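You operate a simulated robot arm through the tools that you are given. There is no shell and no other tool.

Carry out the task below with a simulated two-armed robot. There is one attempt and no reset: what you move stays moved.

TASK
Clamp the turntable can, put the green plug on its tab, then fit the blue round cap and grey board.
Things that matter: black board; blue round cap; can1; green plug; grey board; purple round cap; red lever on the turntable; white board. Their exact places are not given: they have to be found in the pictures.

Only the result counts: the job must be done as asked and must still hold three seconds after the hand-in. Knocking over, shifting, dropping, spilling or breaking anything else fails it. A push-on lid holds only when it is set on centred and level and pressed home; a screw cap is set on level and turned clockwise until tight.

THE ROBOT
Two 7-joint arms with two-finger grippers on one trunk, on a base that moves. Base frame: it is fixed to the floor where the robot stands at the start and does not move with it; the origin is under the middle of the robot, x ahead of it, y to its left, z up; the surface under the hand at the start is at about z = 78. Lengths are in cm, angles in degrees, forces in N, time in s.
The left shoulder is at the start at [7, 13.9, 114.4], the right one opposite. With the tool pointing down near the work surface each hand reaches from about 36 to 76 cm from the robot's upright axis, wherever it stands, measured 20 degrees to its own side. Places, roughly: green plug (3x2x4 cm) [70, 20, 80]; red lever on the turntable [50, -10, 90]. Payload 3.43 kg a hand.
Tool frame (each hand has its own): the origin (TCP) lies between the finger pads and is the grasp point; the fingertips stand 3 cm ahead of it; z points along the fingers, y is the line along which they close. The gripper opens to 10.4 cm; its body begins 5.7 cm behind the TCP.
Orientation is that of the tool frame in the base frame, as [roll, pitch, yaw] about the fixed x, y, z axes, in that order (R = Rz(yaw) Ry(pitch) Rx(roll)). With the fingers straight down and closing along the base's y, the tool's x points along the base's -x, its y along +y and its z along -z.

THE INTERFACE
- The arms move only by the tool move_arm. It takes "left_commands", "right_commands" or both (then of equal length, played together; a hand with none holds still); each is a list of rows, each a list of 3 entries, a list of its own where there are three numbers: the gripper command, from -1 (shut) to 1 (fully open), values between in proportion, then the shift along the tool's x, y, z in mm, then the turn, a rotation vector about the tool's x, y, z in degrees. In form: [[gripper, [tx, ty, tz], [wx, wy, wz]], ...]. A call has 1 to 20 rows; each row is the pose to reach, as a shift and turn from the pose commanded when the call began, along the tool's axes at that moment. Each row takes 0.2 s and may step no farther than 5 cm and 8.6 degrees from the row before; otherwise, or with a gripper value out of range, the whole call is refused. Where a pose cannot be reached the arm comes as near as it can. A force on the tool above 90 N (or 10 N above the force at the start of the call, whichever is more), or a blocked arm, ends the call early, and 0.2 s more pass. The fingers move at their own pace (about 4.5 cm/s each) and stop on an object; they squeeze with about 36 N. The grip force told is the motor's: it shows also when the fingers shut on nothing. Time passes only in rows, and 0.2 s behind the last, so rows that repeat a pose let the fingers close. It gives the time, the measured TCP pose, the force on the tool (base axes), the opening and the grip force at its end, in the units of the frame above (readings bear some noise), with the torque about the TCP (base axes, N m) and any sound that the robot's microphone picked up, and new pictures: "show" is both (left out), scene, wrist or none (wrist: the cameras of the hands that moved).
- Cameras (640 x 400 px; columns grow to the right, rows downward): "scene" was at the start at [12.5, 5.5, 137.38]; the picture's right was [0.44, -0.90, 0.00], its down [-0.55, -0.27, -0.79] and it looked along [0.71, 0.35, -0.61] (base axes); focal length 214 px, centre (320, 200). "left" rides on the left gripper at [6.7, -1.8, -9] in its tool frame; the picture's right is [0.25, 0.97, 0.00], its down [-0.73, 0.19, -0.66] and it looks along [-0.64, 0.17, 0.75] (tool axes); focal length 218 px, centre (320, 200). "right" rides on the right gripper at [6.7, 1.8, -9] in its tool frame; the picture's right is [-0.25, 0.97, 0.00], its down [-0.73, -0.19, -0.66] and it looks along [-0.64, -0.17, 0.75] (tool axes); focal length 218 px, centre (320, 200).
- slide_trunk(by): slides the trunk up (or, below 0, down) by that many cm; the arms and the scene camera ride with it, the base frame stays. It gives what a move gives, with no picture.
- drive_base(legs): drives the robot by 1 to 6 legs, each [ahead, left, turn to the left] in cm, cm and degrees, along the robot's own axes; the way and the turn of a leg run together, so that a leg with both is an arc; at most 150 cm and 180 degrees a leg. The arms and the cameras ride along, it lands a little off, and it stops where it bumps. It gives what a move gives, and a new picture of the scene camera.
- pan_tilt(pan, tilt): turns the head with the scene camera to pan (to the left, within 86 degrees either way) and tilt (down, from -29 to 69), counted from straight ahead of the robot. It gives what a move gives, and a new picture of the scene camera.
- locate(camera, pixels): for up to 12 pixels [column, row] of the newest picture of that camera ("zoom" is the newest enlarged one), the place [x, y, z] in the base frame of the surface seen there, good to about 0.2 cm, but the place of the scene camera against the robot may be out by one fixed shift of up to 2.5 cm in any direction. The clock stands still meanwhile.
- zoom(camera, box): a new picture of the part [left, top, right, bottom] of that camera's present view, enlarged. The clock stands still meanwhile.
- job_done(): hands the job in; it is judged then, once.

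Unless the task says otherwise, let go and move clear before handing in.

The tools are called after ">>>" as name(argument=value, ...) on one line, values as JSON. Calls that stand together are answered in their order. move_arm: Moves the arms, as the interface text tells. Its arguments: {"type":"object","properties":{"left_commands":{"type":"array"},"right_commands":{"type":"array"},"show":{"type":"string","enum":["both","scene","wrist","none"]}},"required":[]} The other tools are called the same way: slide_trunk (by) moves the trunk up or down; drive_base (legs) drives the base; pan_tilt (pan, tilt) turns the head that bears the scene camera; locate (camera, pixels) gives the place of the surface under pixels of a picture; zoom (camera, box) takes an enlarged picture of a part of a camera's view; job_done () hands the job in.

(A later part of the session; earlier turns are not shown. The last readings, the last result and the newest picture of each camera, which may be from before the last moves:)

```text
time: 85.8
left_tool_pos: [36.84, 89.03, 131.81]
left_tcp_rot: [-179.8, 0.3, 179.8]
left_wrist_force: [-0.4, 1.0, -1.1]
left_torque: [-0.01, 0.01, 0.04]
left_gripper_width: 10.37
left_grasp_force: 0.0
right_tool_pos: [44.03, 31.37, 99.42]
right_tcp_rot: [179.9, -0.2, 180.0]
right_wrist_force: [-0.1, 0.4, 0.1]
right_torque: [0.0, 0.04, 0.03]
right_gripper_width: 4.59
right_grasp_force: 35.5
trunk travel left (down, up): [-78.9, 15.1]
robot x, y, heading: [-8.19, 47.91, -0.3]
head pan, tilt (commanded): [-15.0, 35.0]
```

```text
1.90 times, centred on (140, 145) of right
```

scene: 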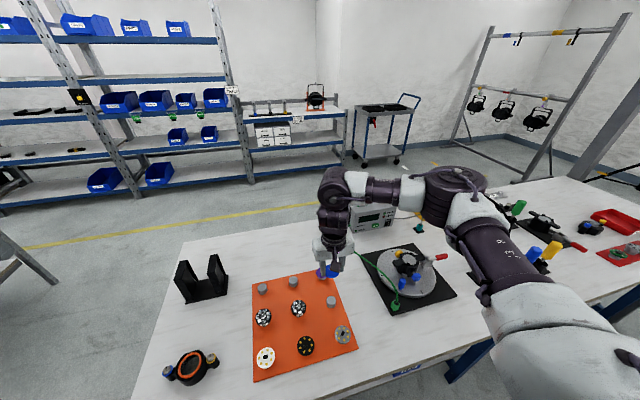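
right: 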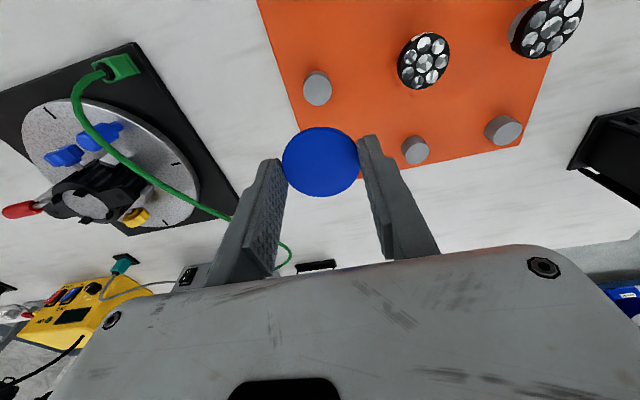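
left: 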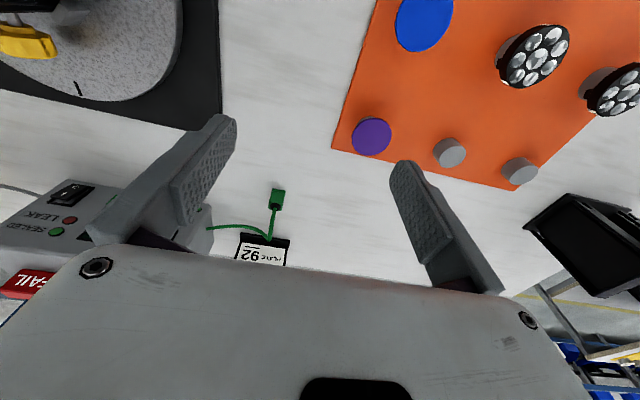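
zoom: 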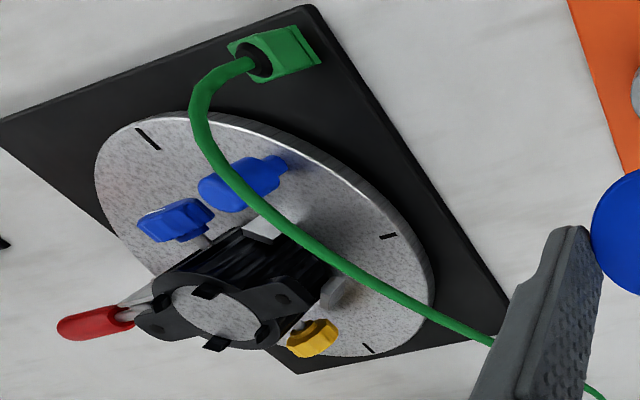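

The cable stays at y≥11 and below z≈91, so the path at fingertip height 96 is clear. Driving right to bring the cap to the can.

>>> drive_base(legs=[[0, -32, 0]])

>>> move_arm(right_commands=[[-1, [-10, 0, 0], [0, 0, 0]], [-1, [-10, 0, 0], [0, 0, 0]]], show="wrist")

>>> zoom(camera="right", box=[240, 60, 400, 220])

```text
time: 88.0
left_tool_pos: [36.39, 57.5, 131.82]
left_tcp_rot: [-179.7, 0.2, -179.8]
left_wrist_force: [-0.3, 0.5, 0.3]
left_torque: [0.0, -0.02, 0.02]
left_gripper_width: 10.4
left_grasp_force: 0.0
right_tool_pos: [44.03, -0.2, 99.35]
right_tcp_rot: [180.0, -0.1, -179.5]
right_wrist_force: [0.1, 0.7, -0.2]
right_torque: [0.03, -0.02, 0.04]
right_gripper_width: 4.6
right_grasp_force: 36.5
trunk travel left (down, up): [-78.9, 15.1]
robot x, y, heading: [-8.31, 16.1, 0.3]
head pan, tilt (commanded): [-15.0, 35.0]
```

scene: 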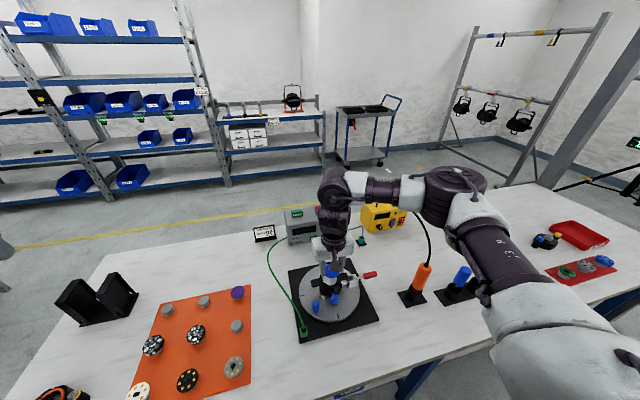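

```text
time: 88.6
left_tool_pos: [36.47, 57.49, 131.74]
left_tcp_rot: [-179.7, 0.2, -179.7]
left_wrist_force: [-0.4, 0.5, -0.4]
left_torque: [-0.04, -0.03, -0.04]
left_gripper_width: 10.44
left_grasp_force: 0.1
right_tool_pos: [44.93, -0.42, 99.35]
right_tcp_rot: [180.0, -0.1, -179.6]
right_wrist_force: [-0.9, -0.4, 0.0]
right_torque: [-0.01, -0.02, -0.02]
right_gripper_width: 4.64
right_grasp_force: 36.0
trunk travel left (down, up): [-78.9, 15.1]
robot x, y, heading: [-8.34, 15.7, 0.2]
head pan, tilt (commanded): [-15.0, 35.0]
```

right: 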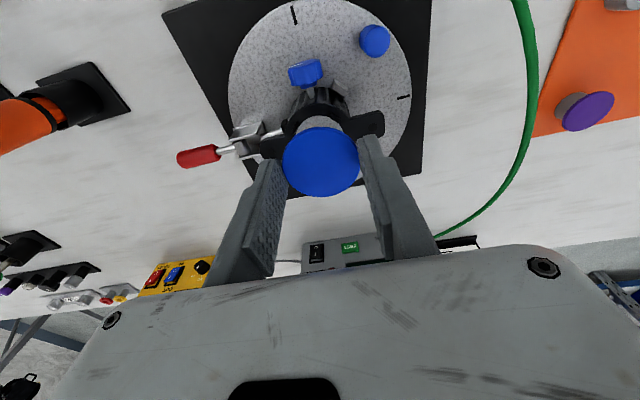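

```text
2.50 times, centred on (320, 140) of right
```

zoom: 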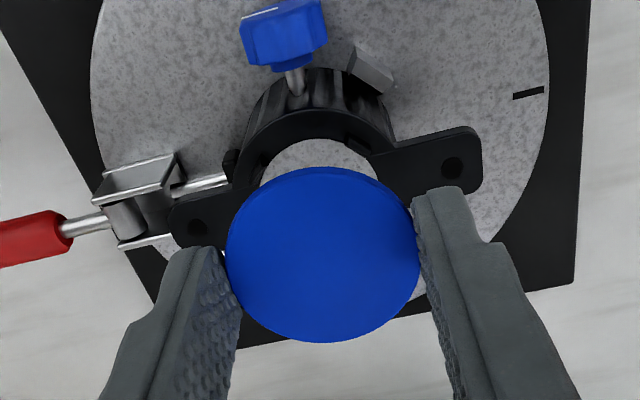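

I'll locate the ear holes and clips to get the seat centre.

>>> locate(camera="zoom", pixels=[[200, 225], [453, 168], [270, 160], [368, 142], [315, 150], [185, 230], [470, 150], [323, 255], [230, 265], [417, 240], [320, 185], [320, 335]])

```text
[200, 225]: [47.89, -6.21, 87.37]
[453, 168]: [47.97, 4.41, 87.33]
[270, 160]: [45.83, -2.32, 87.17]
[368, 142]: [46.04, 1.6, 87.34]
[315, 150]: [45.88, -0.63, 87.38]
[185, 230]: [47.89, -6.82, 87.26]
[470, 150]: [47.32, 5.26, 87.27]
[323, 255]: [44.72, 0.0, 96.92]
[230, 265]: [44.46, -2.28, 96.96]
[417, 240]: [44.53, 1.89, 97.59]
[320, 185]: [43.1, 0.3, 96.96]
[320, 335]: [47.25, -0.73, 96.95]
```

Seat centre ≈[47.9,-0.95] (midpoint of ear holes). I'll move over it and descend so the cap is about 1.2 cm above the clips.

>>> move_arm(right_commands=[[-1, [-15, -3, 15], [0, 0, 0]], [-1, [-30, -6, 35], [0, 0, 0]], [-1, [-30, -6, 55], [0, 0, 0]], [-1, [-30, -6, 68], [0, 0, 0]], [-1, [-30, -6, 68], [0, 0, 0]]], show="wrist")

>>> zoom(camera="right", box=[240, 90, 400, 220])

```text
time: 89.8
left_tool_pos: [36.52, 57.45, 131.9]
left_tcp_rot: [-179.8, 0.1, -179.9]
left_wrist_force: [0.3, -0.3, -0.2]
left_torque: [0.0, -0.03, 0.01]
left_gripper_width: 10.41
left_grasp_force: 0.2
right_tool_pos: [48.13, -0.92, 92.45]
right_tcp_rot: [179.9, -0.2, -179.6]
right_wrist_force: [0.8, 1.1, -0.6]
right_torque: [-0.02, 0.03, -0.01]
right_gripper_width: 4.59
right_grasp_force: 36.2
trunk travel left (down, up): [-78.9, 15.1]
robot x, y, heading: [-8.11, 15.57, 0.1]
head pan, tilt (commanded): [-15.0, 35.0]
```

right: 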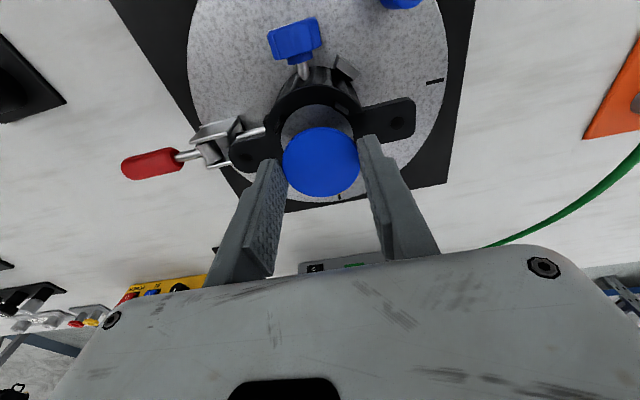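

```text
3.08 times, centred on (320, 155) of right
```

zoom: 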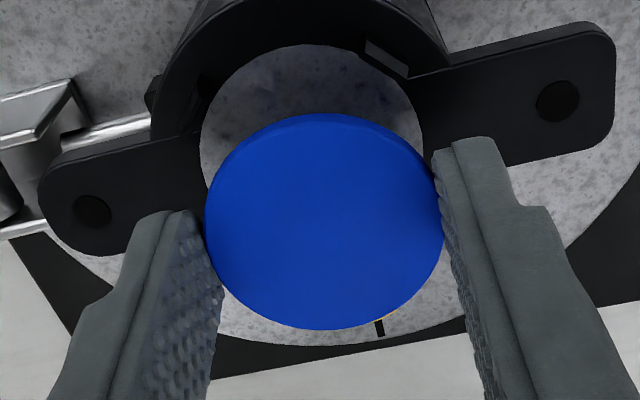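

>>> locate(camera="zoom", pixels=[[93, 212], [558, 102], [310, 60], [230, 110], [390, 100], [325, 220], [208, 225], [440, 215], [325, 122], [322, 325], [240, 155], [415, 285]])

```text
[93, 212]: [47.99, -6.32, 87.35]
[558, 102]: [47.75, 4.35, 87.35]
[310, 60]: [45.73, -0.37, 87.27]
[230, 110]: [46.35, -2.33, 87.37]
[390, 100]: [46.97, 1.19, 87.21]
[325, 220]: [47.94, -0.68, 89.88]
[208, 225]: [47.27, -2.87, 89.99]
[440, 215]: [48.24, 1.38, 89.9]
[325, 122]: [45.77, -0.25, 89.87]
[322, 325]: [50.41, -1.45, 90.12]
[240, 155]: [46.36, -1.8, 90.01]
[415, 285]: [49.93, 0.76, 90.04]
```

The cap needs about -0.8 mm in x and -2.7 mm in y. I'll correct and descend to just above the clip tops.

>>> move_arm(right_commands=[[-1, [0.8, -2.7, 0], [0, 0, 0]], [-1, [0.8, -2.7, 6], [0, 0, 0]], [-1, [0.8, -2.7, 11], [0, 0, 0]], [-1, [0.8, -2.7, 11], [0, 0, 0]]], show="wrist")

>>> zoom(camera="right", box=[240, 90, 400, 220])

>>> locate(camera="zoom", pixels=[[93, 225], [558, 115], [208, 225], [440, 215], [325, 122], [322, 325], [240, 155], [415, 285], [230, 290], [410, 150]])

```text
time: 90.8
left_tool_pos: [36.43, 57.42, 131.86]
left_tcp_rot: [-179.7, 0.3, -179.8]
left_wrist_force: [0.2, -0.2, -1.6]
left_torque: [0.01, 0.01, 0.03]
left_gripper_width: 10.41
left_grasp_force: 0.0
right_tool_pos: [47.99, -1.3, 91.34]
right_tcp_rot: [179.9, -0.1, -179.7]
right_wrist_force: [-0.3, 0.0, -0.5]
right_torque: [0.01, -0.01, 0.04]
right_gripper_width: 4.57
right_grasp_force: 36.3
trunk travel left (down, up): [-78.9, 15.1]
robot x, y, heading: [-7.63, 15.78, 0.1]
head pan, tilt (commanded): [-15.0, 35.0]
```

right: 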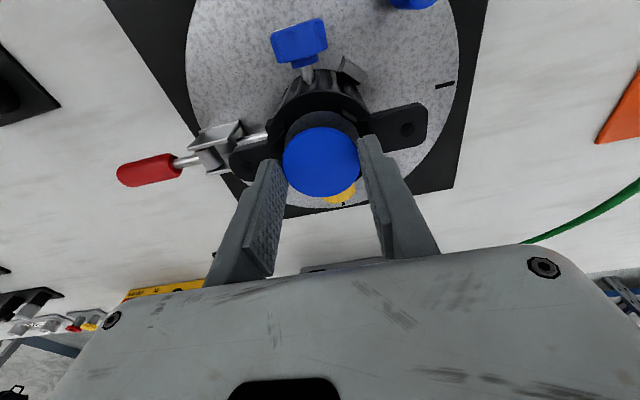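

```text
3.08 times, centred on (320, 155) of right
```

zoom: 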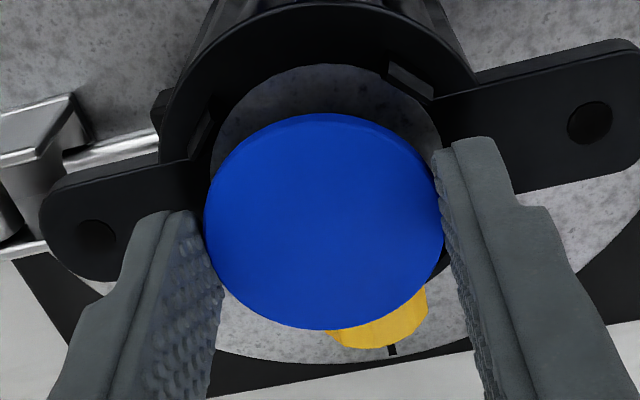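

```text
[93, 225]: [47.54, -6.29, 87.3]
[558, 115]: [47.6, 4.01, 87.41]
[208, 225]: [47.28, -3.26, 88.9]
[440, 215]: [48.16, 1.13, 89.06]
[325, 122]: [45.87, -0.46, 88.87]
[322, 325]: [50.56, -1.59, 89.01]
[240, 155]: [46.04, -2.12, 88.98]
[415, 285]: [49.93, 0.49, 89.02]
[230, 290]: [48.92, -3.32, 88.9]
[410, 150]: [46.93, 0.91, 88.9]
```

Alignment is within a millimetre. Now descend 10 mm onto the seat with a tiny y correction, watching the force.

>>> move_arm(right_commands=[[-1, [0, 0.6, 3], [0, 0, 0]], [-1, [0, 0.6, 6], [0, 0, 0]], [-1, [0, 0.6, 9], [0, 0, 0]], [-1, [0, 0.6, 9], [0, 0, 0]]], show="wrist")

>>> zoom(camera="right", box=[240, 90, 400, 220])

```text
time: 91.8
left_tool_pos: [36.4, 57.44, 131.78]
left_tcp_rot: [-179.8, 0.3, -179.7]
left_wrist_force: [-0.4, 0.2, -0.5]
left_torque: [0.02, 0.02, -0.02]
left_gripper_width: 10.37
left_grasp_force: 0.1
right_tool_pos: [48.0, -1.09, 90.36]
right_tcp_rot: [179.9, -0.1, -179.6]
right_wrist_force: [-1.1, 1.5, -1.1]
right_torque: [0.05, 0.03, 0.0]
right_gripper_width: 4.57
right_grasp_force: 36.8
trunk travel left (down, up): [-78.9, 15.1]
robot x, y, heading: [-8.49, 16.39, 0.1]
head pan, tilt (commanded): [-15.0, 35.0]
```

right: 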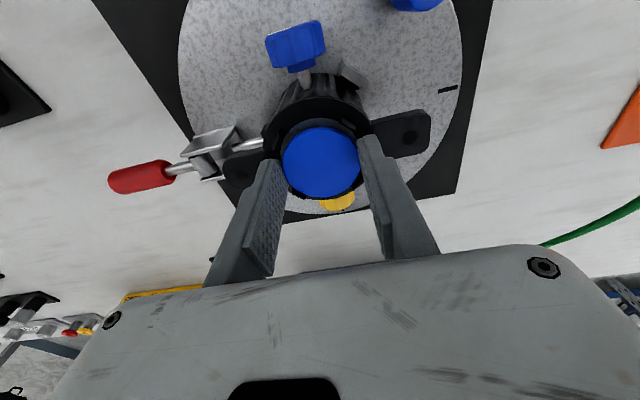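

```text
3.08 times, centred on (320, 155) of right
```

zoom: 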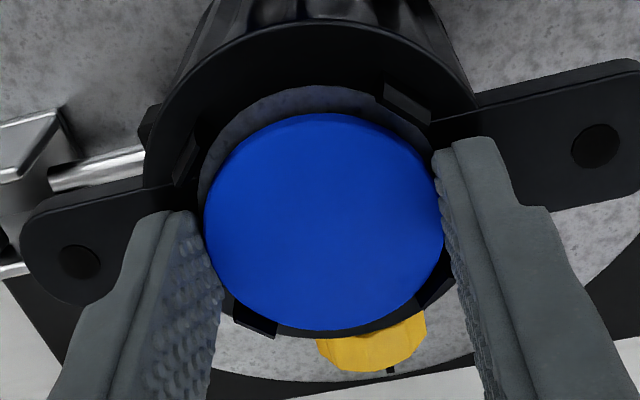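

The cap is centred within a millimetre and just above the seat, with no contact force. I'll lower 1 mm more and release.

>>> move_arm(right_commands=[[-1, [-0.4, -0.6, 1.2], [0, 0, 0]], [-1, [-0.4, -0.6, 1.2], [0, 0, 0]], [-0.1, [-0.4, -0.6, 1.2], [0, 0, 0]], [0.05, [-0.4, -0.6, 1.2], [0, 0, 0]], [0.15, [-0.4, -0.6, 1.2], [0, 0, 0]], [0.15, [-0.4, -0.6, 1.2], [0, 0, 0]]], show="wrist")

>>> zoom(camera="right", box=[240, 90, 400, 220])

```text
time: 93.2
left_tool_pos: [36.42, 57.35, 131.84]
left_tcp_rot: [-179.7, 0.4, -179.8]
left_wrist_force: [-0.3, -0.3, -0.2]
left_torque: [0.0, -0.01, 0.05]
left_gripper_width: 10.41
left_grasp_force: 0.1
right_tool_pos: [47.99, -1.3, 90.57]
right_tcp_rot: [179.9, 0.0, -179.6]
right_wrist_force: [2.2, 1.1, 8.4]
right_torque: [-0.23, -0.08, 0.08]
right_gripper_width: 5.76
right_grasp_force: 0.1
trunk travel left (down, up): [-78.9, 15.1]
robot x, y, heading: [-8.22, 15.66, -0.0]
head pan, tilt (commanded): [-15.0, 35.0]
```

right: 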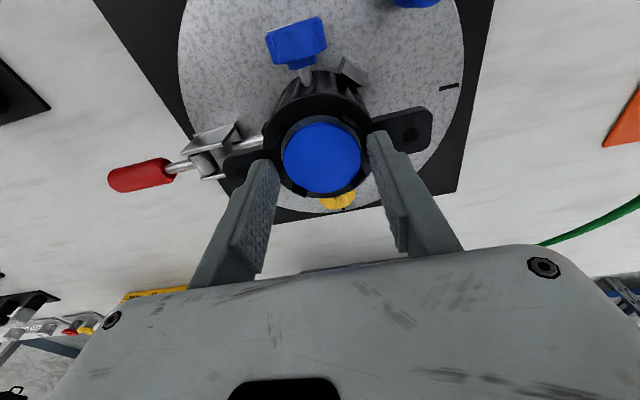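

```text
3.08 times, centred on (320, 155) of right
```

zoom: 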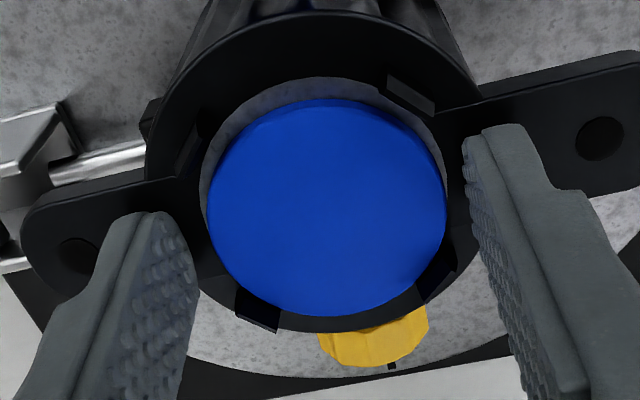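

The cap is released within the four clips. I'll raise the hand and inspect.

>>> move_arm(right_commands=[[0.3, [0, 0, -20], [0, 0, 0]], [0.3, [15, 0, -55], [0, 0, 0]], [0.3, [30, 0, -80], [0, 0, 0]], [0.3, [30, 0, -80], [0, 0, 0]]], show="wrist")

>>> zoom(camera="right", box=[260, 80, 400, 190])

```text
time: 94.2
left_tool_pos: [36.52, 57.37, 131.69]
left_tcp_rot: [-179.8, 0.2, -179.8]
left_wrist_force: [-0.6, 0.4, -1.1]
left_torque: [-0.01, -0.01, 0.01]
left_gripper_width: 10.42
left_grasp_force: 0.1
right_tool_pos: [45.29, -1.12, 98.17]
right_tcp_rot: [179.9, -0.2, -179.6]
right_wrist_force: [0.6, -0.3, -0.8]
right_torque: [0.01, 0.0, 0.01]
right_gripper_width: 6.75
right_grasp_force: 0.0
trunk travel left (down, up): [-78.9, 15.1]
robot x, y, heading: [-8.45, 15.85, 0.0]
head pan, tilt (commanded): [-15.0, 35.0]
```

right: 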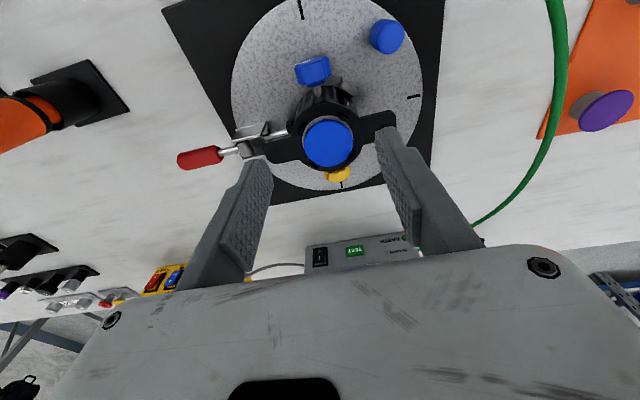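

```text
3.64 times, centred on (330, 135) of right
```

zoom: 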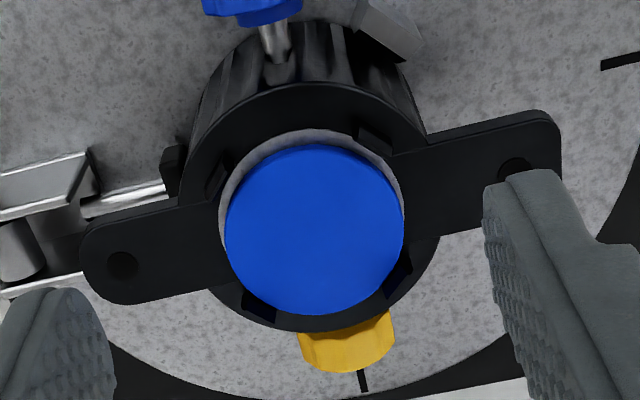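

>>> locate(camera="zoom", pixels=[[122, 265], [515, 168], [314, 230], [230, 228], [400, 222], [315, 148], [318, 312], [255, 170], [380, 285], [260, 290], [375, 165], [315, 135]])

>>> zoom(camera="right", box=[295, 105, 365, 180])

```text
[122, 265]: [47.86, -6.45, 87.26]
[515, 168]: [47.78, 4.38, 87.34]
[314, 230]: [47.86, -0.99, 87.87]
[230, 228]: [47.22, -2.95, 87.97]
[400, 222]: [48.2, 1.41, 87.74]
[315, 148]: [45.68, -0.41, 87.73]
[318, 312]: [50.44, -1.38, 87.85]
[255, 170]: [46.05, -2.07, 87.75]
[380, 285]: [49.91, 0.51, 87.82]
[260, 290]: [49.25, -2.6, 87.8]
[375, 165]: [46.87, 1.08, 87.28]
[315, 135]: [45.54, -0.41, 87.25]
```

```text
5.33 times, centred on (330, 142) of right
```

zoom: 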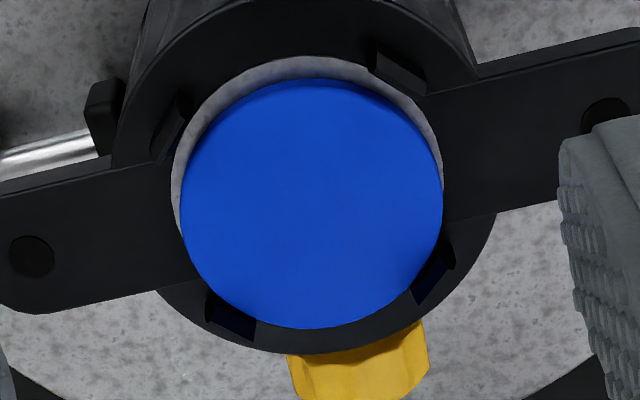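

The cap lies flat on the seat (top z≈87.8) inside the four clips, centred within about 1.3 mm. I'll press it home with closed fingers.

>>> move_arm(right_commands=[[-0.5, [-14, 0, 0], [0, 0, 0]], [-1, [-27, 0, 10], [0, 0, 0]], [-1, [-27, 0, 30], [0, 0, 0]], [-1, [-27, 0, 50], [0, 0, 0]], [-1, [-27, 0, 65], [0, 0, 0]], [-1, [-27, 0, 65], [0, 0, 0]]], show="wrist")

>>> zoom(camera="right", box=[240, 90, 400, 220])

```text
time: 95.6
left_tool_pos: [36.38, 57.4, 131.89]
left_tcp_rot: [-179.9, 0.3, -179.8]
left_wrist_force: [-1.0, -1.1, 0.0]
left_torque: [-0.02, 0.0, 0.01]
left_gripper_width: 10.4
left_grasp_force: 0.1
right_tool_pos: [47.83, -1.37, 92.13]
right_tcp_rot: [179.8, -0.1, -179.6]
right_wrist_force: [0.3, 0.8, -0.8]
right_torque: [-0.04, 0.03, 0.03]
right_gripper_width: 0.0
right_grasp_force: 34.7
trunk travel left (down, up): [-78.9, 15.1]
robot x, y, heading: [-8.61, 15.94, -0.1]
head pan, tilt (commanded): [-15.0, 35.0]
```

right: 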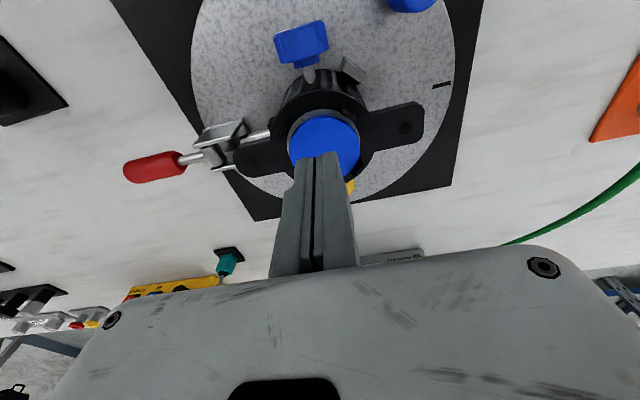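

```text
3.08 times, centred on (320, 155) of right
```

zoom: 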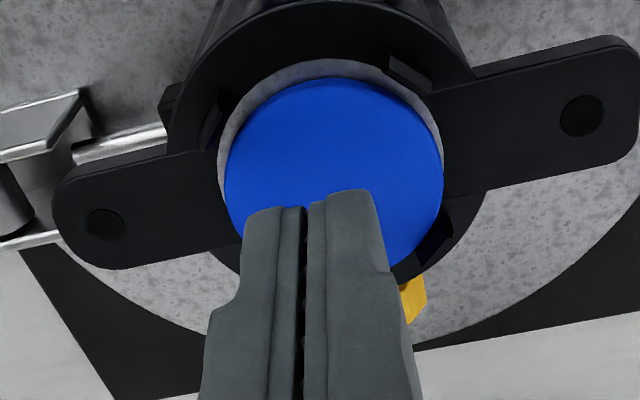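

The fingertips need ~2 mm toward +y to be central on the cap. I'll correct and press down.

>>> move_arm(right_commands=[[-1, [-1, 2, 6], [0, 0, 0]], [-1, [-1, 2, 11], [0, 0, 0]], [-1, [-1, 2, 14], [0, 0, 0]], [-1, [-1, 2, 17], [0, 0, 0]], [-1, [-1, 2, 19], [0, 0, 0]], [-1, [-1, 2, 19], [0, 0, 0]]], show="wrist")

>>> zoom(camera="right", box=[240, 90, 400, 220])

```text
time: 97.0
left_tool_pos: [36.46, 57.33, 131.91]
left_tcp_rot: [-179.9, 0.4, -179.8]
left_wrist_force: [0.1, -0.4, 0.8]
left_torque: [0.02, -0.02, 0.02]
left_gripper_width: 10.43
left_grasp_force: 0.0
right_tool_pos: [47.81, -1.08, 90.0]
right_tcp_rot: [179.9, -0.1, -179.6]
right_wrist_force: [-0.2, -0.1, 0.2]
right_torque: [-0.01, -0.04, -0.02]
right_gripper_width: 0.01
right_grasp_force: 35.1
trunk travel left (down, up): [-78.9, 15.1]
robot x, y, heading: [-8.41, 15.81, 0.5]
head pan, tilt (commanded): [-15.0, 35.0]
```

right: 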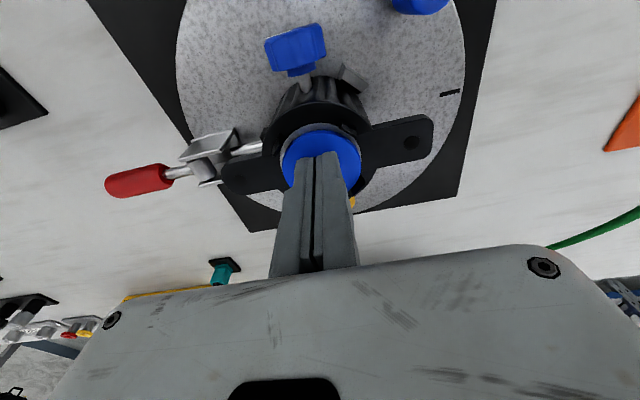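

```text
3.08 times, centred on (320, 155) of right
```

zoom: 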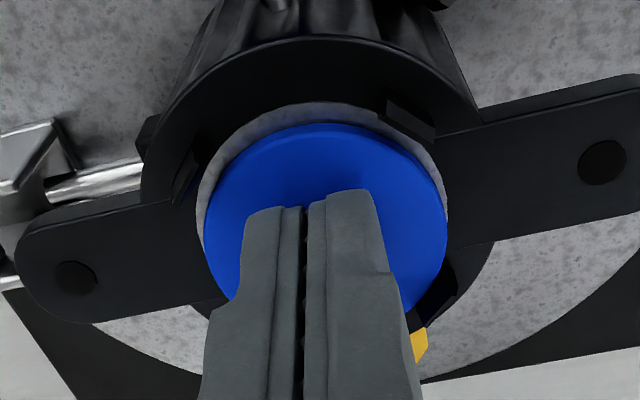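

TCP reads z=90.0 with no force, which is lower than I'd expect for contact. I'll measure the cap's height now.

>>> locate(camera="zoom", pixels=[[230, 200], [325, 150], [420, 200], [325, 128], [325, 112], [150, 220], [520, 170], [310, 215], [345, 200], [265, 215], [75, 278], [602, 162]])

>>> zoom(camera="right", box=[285, 115, 355, 180])

```text
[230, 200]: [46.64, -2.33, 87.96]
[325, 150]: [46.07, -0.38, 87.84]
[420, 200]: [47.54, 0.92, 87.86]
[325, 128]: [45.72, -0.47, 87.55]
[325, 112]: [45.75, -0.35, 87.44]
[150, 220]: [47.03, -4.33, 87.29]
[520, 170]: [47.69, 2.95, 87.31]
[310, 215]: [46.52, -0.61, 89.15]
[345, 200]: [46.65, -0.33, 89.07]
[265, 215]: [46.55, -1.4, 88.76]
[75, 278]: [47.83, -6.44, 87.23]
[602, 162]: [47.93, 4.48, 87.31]
```

```text
6.15 times, centred on (320, 148) of right
```

zoom: 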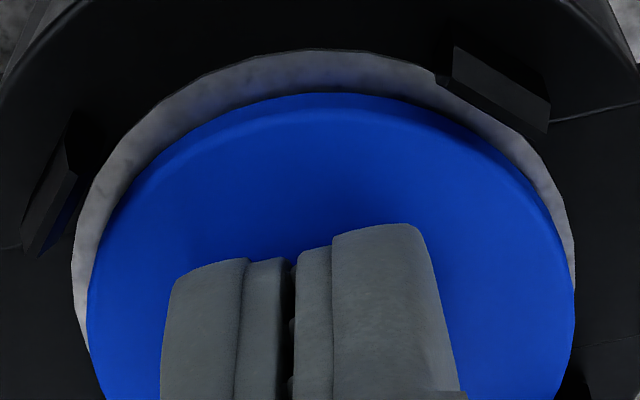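

The cap's top is still z≈87.85 and the fingertips seem to be still above it. I'll go down further in small steps until contact.

>>> move_arm(right_commands=[[-1, [0, 0, 2], [0, 0, 0]], [-1, [0, 0, 4], [0, 0, 0]], [-1, [0, 0, 6], [0, 0, 0]], [-1, [0, 0, 6], [0, 0, 0]]], show="wrist")

>>> zoom(camera="right", box=[240, 90, 400, 220])

```text
time: 98.0
left_tool_pos: [36.3, 57.35, 131.96]
left_tcp_rot: [-179.8, 0.4, -179.8]
left_wrist_force: [-0.3, -0.9, 0.2]
left_torque: [0.04, -0.01, 0.0]
left_gripper_width: 10.43
left_grasp_force: 0.1
right_tool_pos: [47.77, -1.14, 89.86]
right_tcp_rot: [180.0, 0.3, -179.8]
right_wrist_force: [7.0, -8.1, 36.6]
right_torque: [-0.15, -0.19, 0.01]
right_gripper_width: 0.61
right_grasp_force: 34.8
trunk travel left (down, up): [-78.9, 15.1]
robot x, y, heading: [-8.35, 15.77, -0.1]
head pan, tilt (commanded): [-15.0, 35.0]
```

right: 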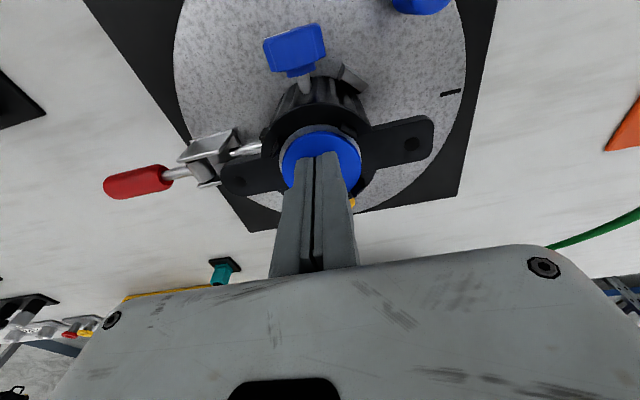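

```text
3.08 times, centred on (320, 155) of right
```

zoom: 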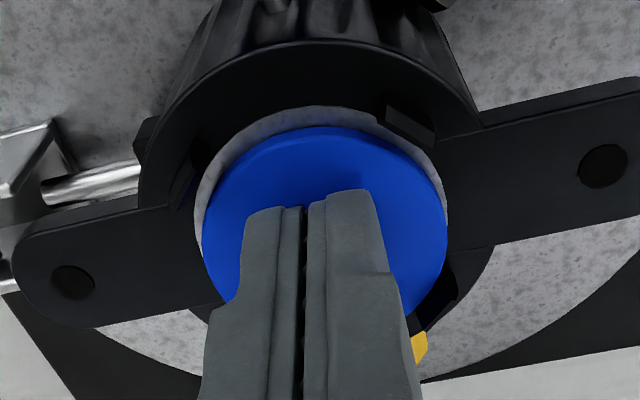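

Contact at 36.6 N. I'll press a bit harder to make sure it's home.

>>> move_arm(right_commands=[[-1, [0, 0, 2], [0, 0, 0]], [-1, [0, 0, 4], [0, 0, 0]], [-1, [0, 0, 4], [0, 0, 0]], [-1, [0, 0, -10], [0, 0, 0]], [-1, [0, 0, -40], [0, 0, 0]], [-1, [25, 0, -80], [0, 0, 0]], [-1, [25, 0, -80], [0, 0, 0]]], show="both")

>>> zoom(camera="right", box=[260, 80, 400, 190])

```text
time: 99.6
left_tool_pos: [36.73, 57.37, 131.81]
left_tcp_rot: [-179.9, 0.2, -179.8]
left_wrist_force: [-0.1, -0.5, -0.1]
left_torque: [-0.01, -0.02, 0.0]
left_gripper_width: 10.4
left_grasp_force: 0.1
right_tool_pos: [45.69, -1.15, 97.35]
right_tcp_rot: [179.9, -0.3, -179.6]
right_wrist_force: [1.3, -0.2, 0.0]
right_torque: [-0.02, 0.04, 0.0]
right_gripper_width: 0.0
right_grasp_force: 34.9
trunk travel left (down, up): [-78.9, 15.1]
robot x, y, heading: [-8.1, 15.82, 0.1]
head pan, tilt (commanded): [-15.0, 35.0]
```

scene: 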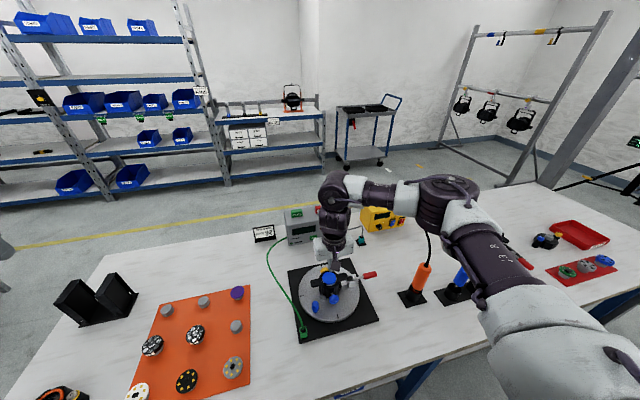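
right: 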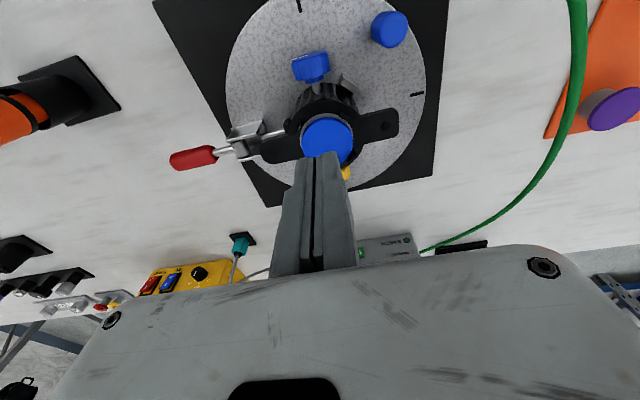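

```text
3.64 times, centred on (330, 135) of right
```

zoom: 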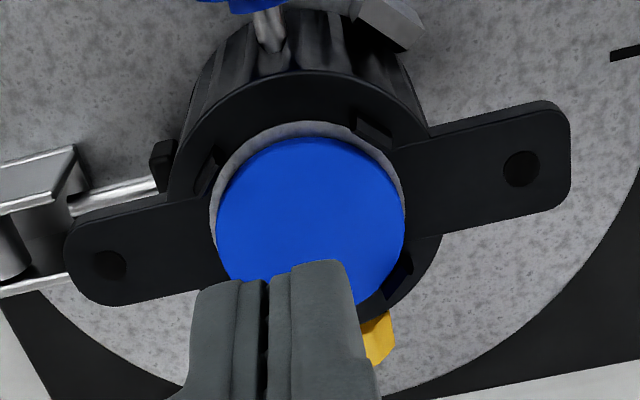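

The blue cap stays flat in place. Next the grey board: raise the hand and drive toward it.

>>> move_arm(right_commands=[[-1, [0, 0, -25], [0, 0, 0]], [-1, [0, 0, -50], [0, 0, 0]], [-1, [0, 0, -50], [0, 0, 0]]], show="none")

>>> drive_base(legs=[[0, 32, 0], [-12, 0, 0]])

```text
time: 100.4
left_tool_pos: [36.43, 57.3, 131.7]
left_tcp_rot: [-179.8, 0.2, -179.8]
left_wrist_force: [-0.3, -0.5, 0.5]
left_torque: [-0.01, -0.02, 0.03]
left_gripper_width: 10.39
left_grasp_force: 0.2
right_tool_pos: [45.47, -1.09, 102.13]
right_tcp_rot: [179.9, -0.2, -179.6]
right_wrist_force: [0.8, -0.4, 0.6]
right_torque: [-0.03, 0.01, 0.01]
right_gripper_width: 0.02
right_grasp_force: 34.1
trunk travel left (down, up): [-78.9, 15.1]
robot x, y, heading: [-8.26, 15.5, 0.1]
head pan, tilt (commanded): [-15.0, 35.0]
```

```text
time: 103.3
left_tool_pos: [25.27, 89.25, 131.76]
left_tcp_rot: [-179.8, 0.1, 179.7]
left_wrist_force: [1.0, 0.4, 0.9]
left_torque: [-0.04, 0.02, -0.01]
left_gripper_width: 10.39
left_grasp_force: 0.1
right_tool_pos: [33.64, 30.88, 102.13]
right_tcp_rot: [179.9, -0.2, 179.8]
right_wrist_force: [-0.2, 0.5, 0.9]
right_torque: [-0.04, -0.01, 0.05]
right_gripper_width: 0.0
right_grasp_force: 34.7
trunk travel left (down, up): [-78.9, 15.1]
robot x, y, heading: [-20.09, 48.57, -0.5]
head pan, tilt (commanded): [-15.0, 35.0]
```

scene: 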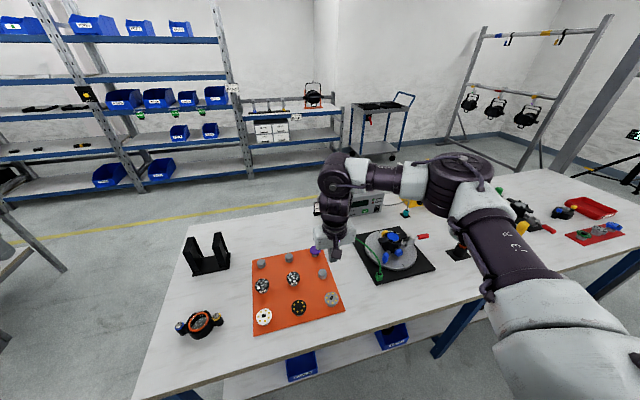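

Over the grey board. I'll open and lower for a close look.

>>> move_arm(right_commands=[[0.0, [5, 0, 35], [0, 0, 0]], [0.5, [10, 0, 70], [0, 0, 0]], [0.5, [10, 0, 80], [0, 0, 0]], [0.5, [10, 0, 80], [0, 0, 0]]], show="wrist")

>>> zoom(camera="right", box=[240, 60, 400, 190])

```text
time: 104.3
left_tool_pos: [25.16, 89.35, 131.8]
left_tcp_rot: [-179.8, 0.1, 179.6]
left_wrist_force: [1.0, 0.2, 0.3]
left_torque: [0.0, 0.05, -0.01]
left_gripper_width: 10.4
left_grasp_force: 0.0
right_tool_pos: [32.43, 30.64, 94.25]
right_tcp_rot: [179.8, -0.1, 179.9]
right_wrist_force: [0.8, 0.4, 0.0]
right_torque: [0.02, 0.02, 0.0]
right_gripper_width: 7.79
right_grasp_force: 0.1
trunk travel left (down, up): [-78.9, 15.1]
robot x, y, heading: [-19.93, 48.45, -0.5]
head pan, tilt (commanded): [-15.0, 35.0]
```

right: 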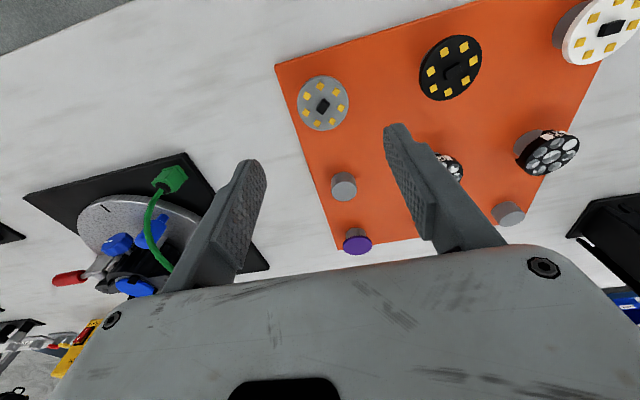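

```text
3.08 times, centred on (320, 125) of right
```

zoom: 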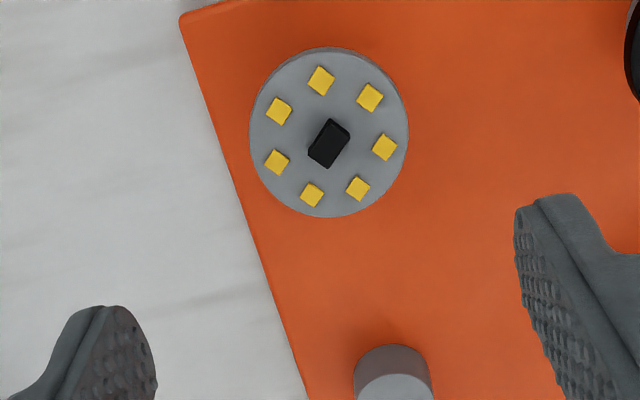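

I'll measure the grey board's centre, size and height.

>>> locate(camera="zoom", pixels=[[300, 135], [253, 133], [405, 133], [329, 55], [329, 213], [275, 75], [383, 190], [275, 190], [383, 78], [330, 49], [330, 140]])

```text
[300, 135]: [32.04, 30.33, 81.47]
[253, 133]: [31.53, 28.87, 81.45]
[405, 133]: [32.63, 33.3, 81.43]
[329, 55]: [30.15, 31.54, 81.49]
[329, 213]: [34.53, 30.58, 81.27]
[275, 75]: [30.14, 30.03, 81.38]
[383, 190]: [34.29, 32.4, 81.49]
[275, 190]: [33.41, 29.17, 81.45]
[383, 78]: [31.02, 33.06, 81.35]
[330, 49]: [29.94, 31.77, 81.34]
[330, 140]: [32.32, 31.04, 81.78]
```

Board centre ≈[32.2,31.1], diameter ≈4.6, top z≈81.43. Descending to grip its rim.

>>> move_arm(right_commands=[[0.4, [2.5, 5, 35], [0, 0, 0]], [0.4, [2.5, 5, 70], [0, 0, 0]], [0.4, [2.5, 5, 93], [0, 0, 0]], [0.4, [2.5, 5, 103], [0, 0, 0]], [0.4, [2.5, 5, 103], [0, 0, 0]]], show="wrist")

>>> zoom(camera="right", box=[240, 90, 400, 220])

>>> locate(camera="zoom", pixels=[[200, 215], [425, 215], [310, 110], [310, 315], [230, 150], [400, 290], [230, 290], [400, 150]])

```text
time: 105.5
left_tool_pos: [25.16, 89.24, 131.86]
left_tcp_rot: [-179.9, 0.2, 179.7]
left_wrist_force: [-0.3, 0.9, 0.1]
left_torque: [0.01, -0.02, 0.0]
left_gripper_width: 10.42
left_grasp_force: 0.0
right_tool_pos: [32.33, 30.95, 83.72]
right_tcp_rot: [179.9, 0.0, 179.9]
right_wrist_force: [-0.1, -0.2, -0.4]
right_torque: [0.0, -0.01, -0.04]
right_gripper_width: 7.26
right_grasp_force: 0.1
trunk travel left (down, up): [-78.9, 15.1]
robot x, y, heading: [-20.33, 48.01, -0.4]
head pan, tilt (commanded): [-15.0, 35.0]
```

right: 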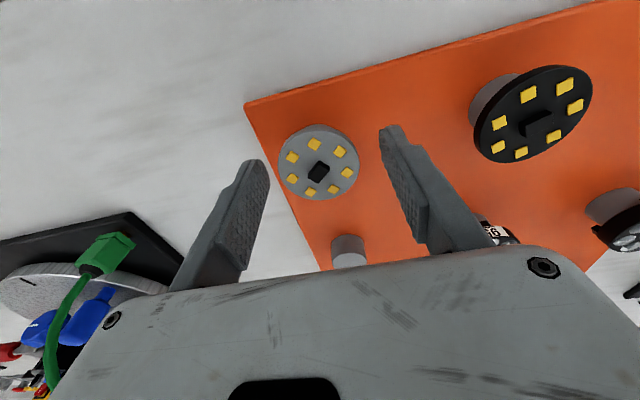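

```text
3.08 times, centred on (320, 155) of right
```

zoom: 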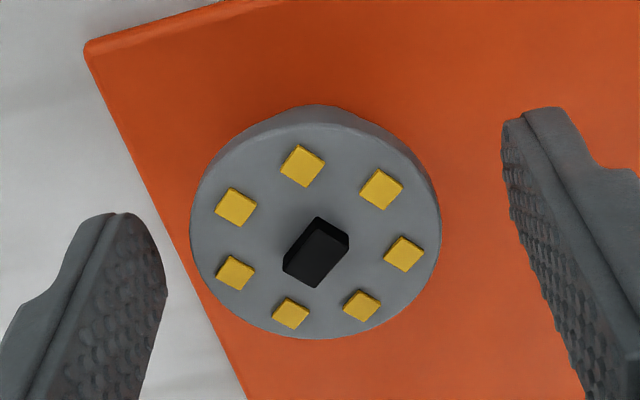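

```text
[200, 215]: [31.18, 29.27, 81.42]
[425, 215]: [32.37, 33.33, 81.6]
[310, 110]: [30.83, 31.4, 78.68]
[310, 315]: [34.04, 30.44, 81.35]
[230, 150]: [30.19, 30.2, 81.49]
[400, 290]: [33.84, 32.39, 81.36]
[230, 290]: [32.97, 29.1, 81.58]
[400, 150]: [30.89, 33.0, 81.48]
```

The board is between the fingers. Closing on its rim.

>>> move_arm(right_commands=[[0.2, [-1, 0, 0], [0, 0, 0]], [-0.3, [-1, 0, 0], [0, 0, 0]], [-1, [-1, 0, 0], [0, 0, 0]], [-1, [-1, 0, 0], [0, 0, 0]], [-1, [-1, 0, 0], [0, 0, 0]], [-1, [-1, 0, 0], [0, 0, 0]]], show="wrist")

>>> zoom(camera="right", box=[240, 90, 400, 220])

```text
time: 107.0
left_tool_pos: [25.1, 89.38, 131.95]
left_tcp_rot: [-179.8, 0.1, 179.7]
left_wrist_force: [-0.4, 0.2, 0.1]
left_torque: [0.03, 0.0, 0.01]
left_gripper_width: 10.42
left_grasp_force: 0.0
right_tool_pos: [32.26, 31.15, 83.8]
right_tcp_rot: [179.9, -0.2, 179.8]
right_wrist_force: [-0.1, 0.2, -0.1]
right_torque: [0.0, 0.01, 0.0]
right_gripper_width: 4.77
right_grasp_force: 36.4
trunk travel left (down, up): [-78.9, 15.1]
robot x, y, heading: [-20.34, 48.0, -0.6]
head pan, tilt (commanded): [-15.0, 35.0]
```

right: 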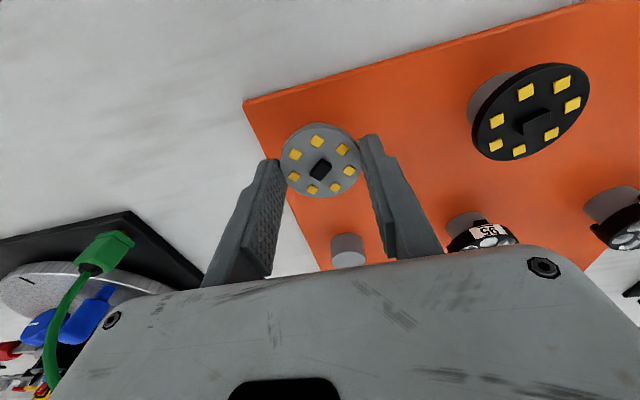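

```text
3.08 times, centred on (320, 155) of right
```

zoom: 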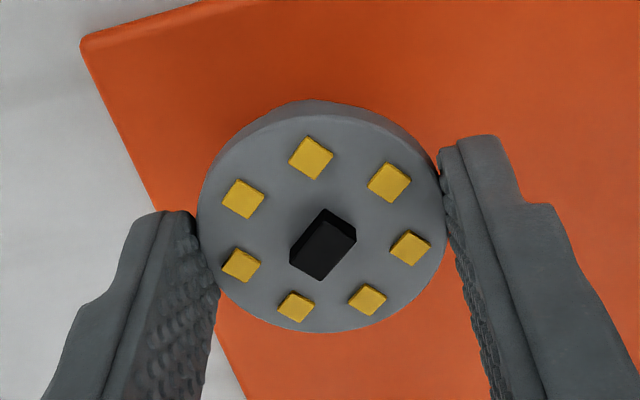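

The board is gripped (4.77 cm). Lifting it straight up.

>>> move_arm(right_commands=[[-1, [0, 0, -10], [0, 0, 0]], [-1, [0, 0, -50], [0, 0, 0]], [-1, [0, 0, -95], [0, 0, 0]], [-1, [0, 0, -140], [0, 0, 0]], [-1, [0, 0, -165], [0, 0, 0]], [-1, [0, 0, -165], [0, 0, 0]]], show="wrist")

>>> zoom(camera="right", box=[240, 90, 400, 220])

>>> drive_base(legs=[[12, 0, 0], [0, -32.5, 0]])

```text
time: 108.3
left_tool_pos: [25.11, 89.22, 131.82]
left_tcp_rot: [-179.8, 0.2, 179.7]
left_wrist_force: [0.4, -0.6, 0.1]
left_torque: [0.0, 0.0, -0.04]
left_gripper_width: 10.42
left_grasp_force: 0.1
right_tool_pos: [32.1, 31.25, 100.61]
right_tcp_rot: [179.8, -0.2, 179.7]
right_wrist_force: [0.5, 0.2, -0.4]
right_torque: [0.0, 0.01, -0.01]
right_gripper_width: 4.8
right_grasp_force: 36.2
trunk travel left (down, up): [-78.9, 15.1]
robot x, y, heading: [-20.11, 47.99, -0.4]
head pan, tilt (commanded): [-15.0, 35.0]
```

right: 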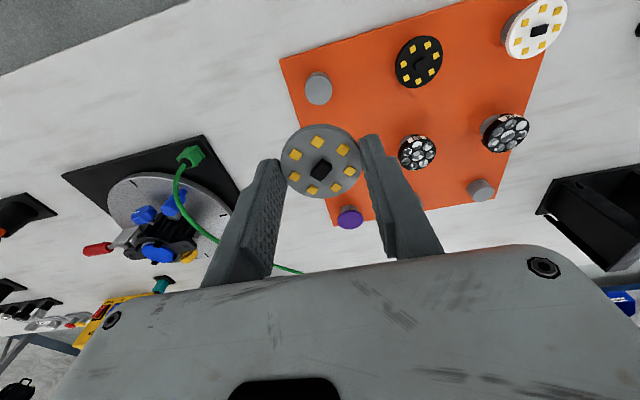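

```text
3.08 times, centred on (320, 155) of right
```

zoom: 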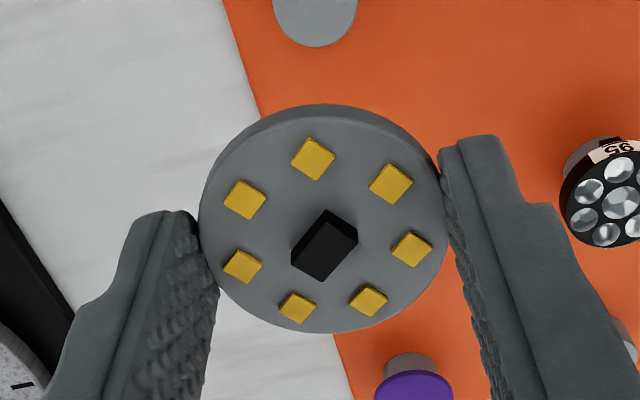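

```text
time: 111.3
left_tool_pos: [37.09, 57.32, 131.7]
left_tcp_rot: [-179.7, 0.2, 179.4]
left_wrist_force: [-0.4, 0.7, 0.0]
left_torque: [0.01, -0.01, 0.01]
left_gripper_width: 10.4
left_grasp_force: 0.0
right_tool_pos: [43.97, -0.55, 100.56]
right_tcp_rot: [179.9, -0.1, 179.6]
right_wrist_force: [0.1, -0.2, 0.0]
right_torque: [0.0, 0.01, 0.03]
right_gripper_width: 4.78
right_grasp_force: 36.2
trunk travel left (down, up): [-78.9, 15.1]
robot x, y, heading: [-8.55, 16.62, -0.8]
head pan, tilt (commanded): [-15.0, 35.0]
```

scene: 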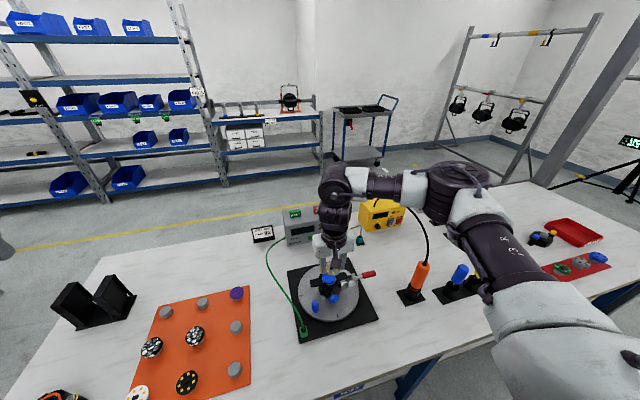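

The board is held level above the turntable. I'll move over the can and check alignment from about 1.5 cm above the clips.

>>> move_arm(right_commands=[[-1, [-20, -2, 15], [0, 0, 0]], [-1, [-40, -5, 35], [0, 0, 0]], [-1, [-40, -5, 60], [0, 0, 0]], [-1, [-40, -5, 74], [0, 0, 0]], [-1, [-40, -5, 74], [0, 0, 0]]], show="wrist")

>>> zoom(camera="right", box=[240, 90, 400, 220])

```text
time: 112.5
left_tool_pos: [37.16, 57.46, 131.82]
left_tcp_rot: [-179.7, 0.2, 179.4]
left_wrist_force: [0.0, -0.1, 0.6]
left_torque: [-0.05, 0.0, 0.0]
left_gripper_width: 10.38
left_grasp_force: 0.1
right_tool_pos: [47.96, -1.39, 93.14]
right_tcp_rot: [179.9, -0.1, 179.7]
right_wrist_force: [-0.1, 0.5, -0.1]
right_torque: [-0.01, 0.0, 0.0]
right_gripper_width: 4.83
right_grasp_force: 36.0
trunk travel left (down, up): [-78.9, 15.1]
robot x, y, heading: [-8.21, 16.36, -0.8]
head pan, tilt (commanded): [-15.0, 35.0]
```

right: 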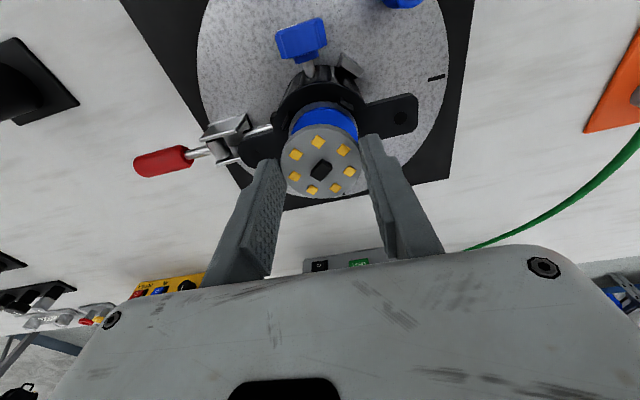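

```text
3.08 times, centred on (320, 155) of right
```

zoom: 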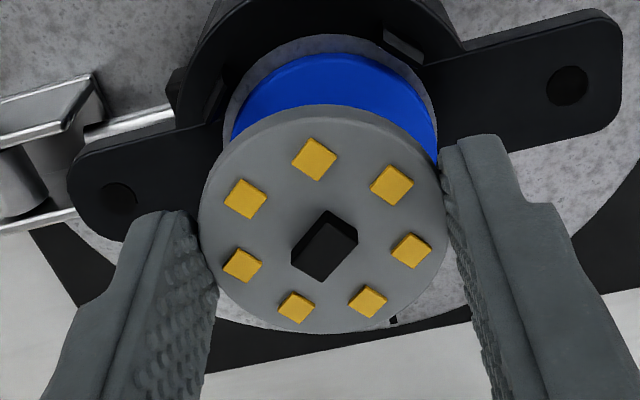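

>>> locate(camera="zoom", pixels=[[119, 197], [567, 86], [205, 225], [442, 215], [323, 122], [323, 328], [235, 150], [405, 300], [235, 290], [405, 145], [335, 75], [240, 115]])

```text
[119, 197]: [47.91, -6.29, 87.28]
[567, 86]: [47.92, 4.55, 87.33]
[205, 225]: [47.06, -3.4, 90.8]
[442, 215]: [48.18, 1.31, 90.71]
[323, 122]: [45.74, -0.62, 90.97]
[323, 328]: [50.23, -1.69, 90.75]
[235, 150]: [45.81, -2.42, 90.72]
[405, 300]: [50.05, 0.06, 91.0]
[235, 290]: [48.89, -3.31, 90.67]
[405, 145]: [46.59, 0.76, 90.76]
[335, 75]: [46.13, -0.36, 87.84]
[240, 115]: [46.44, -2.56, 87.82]
```

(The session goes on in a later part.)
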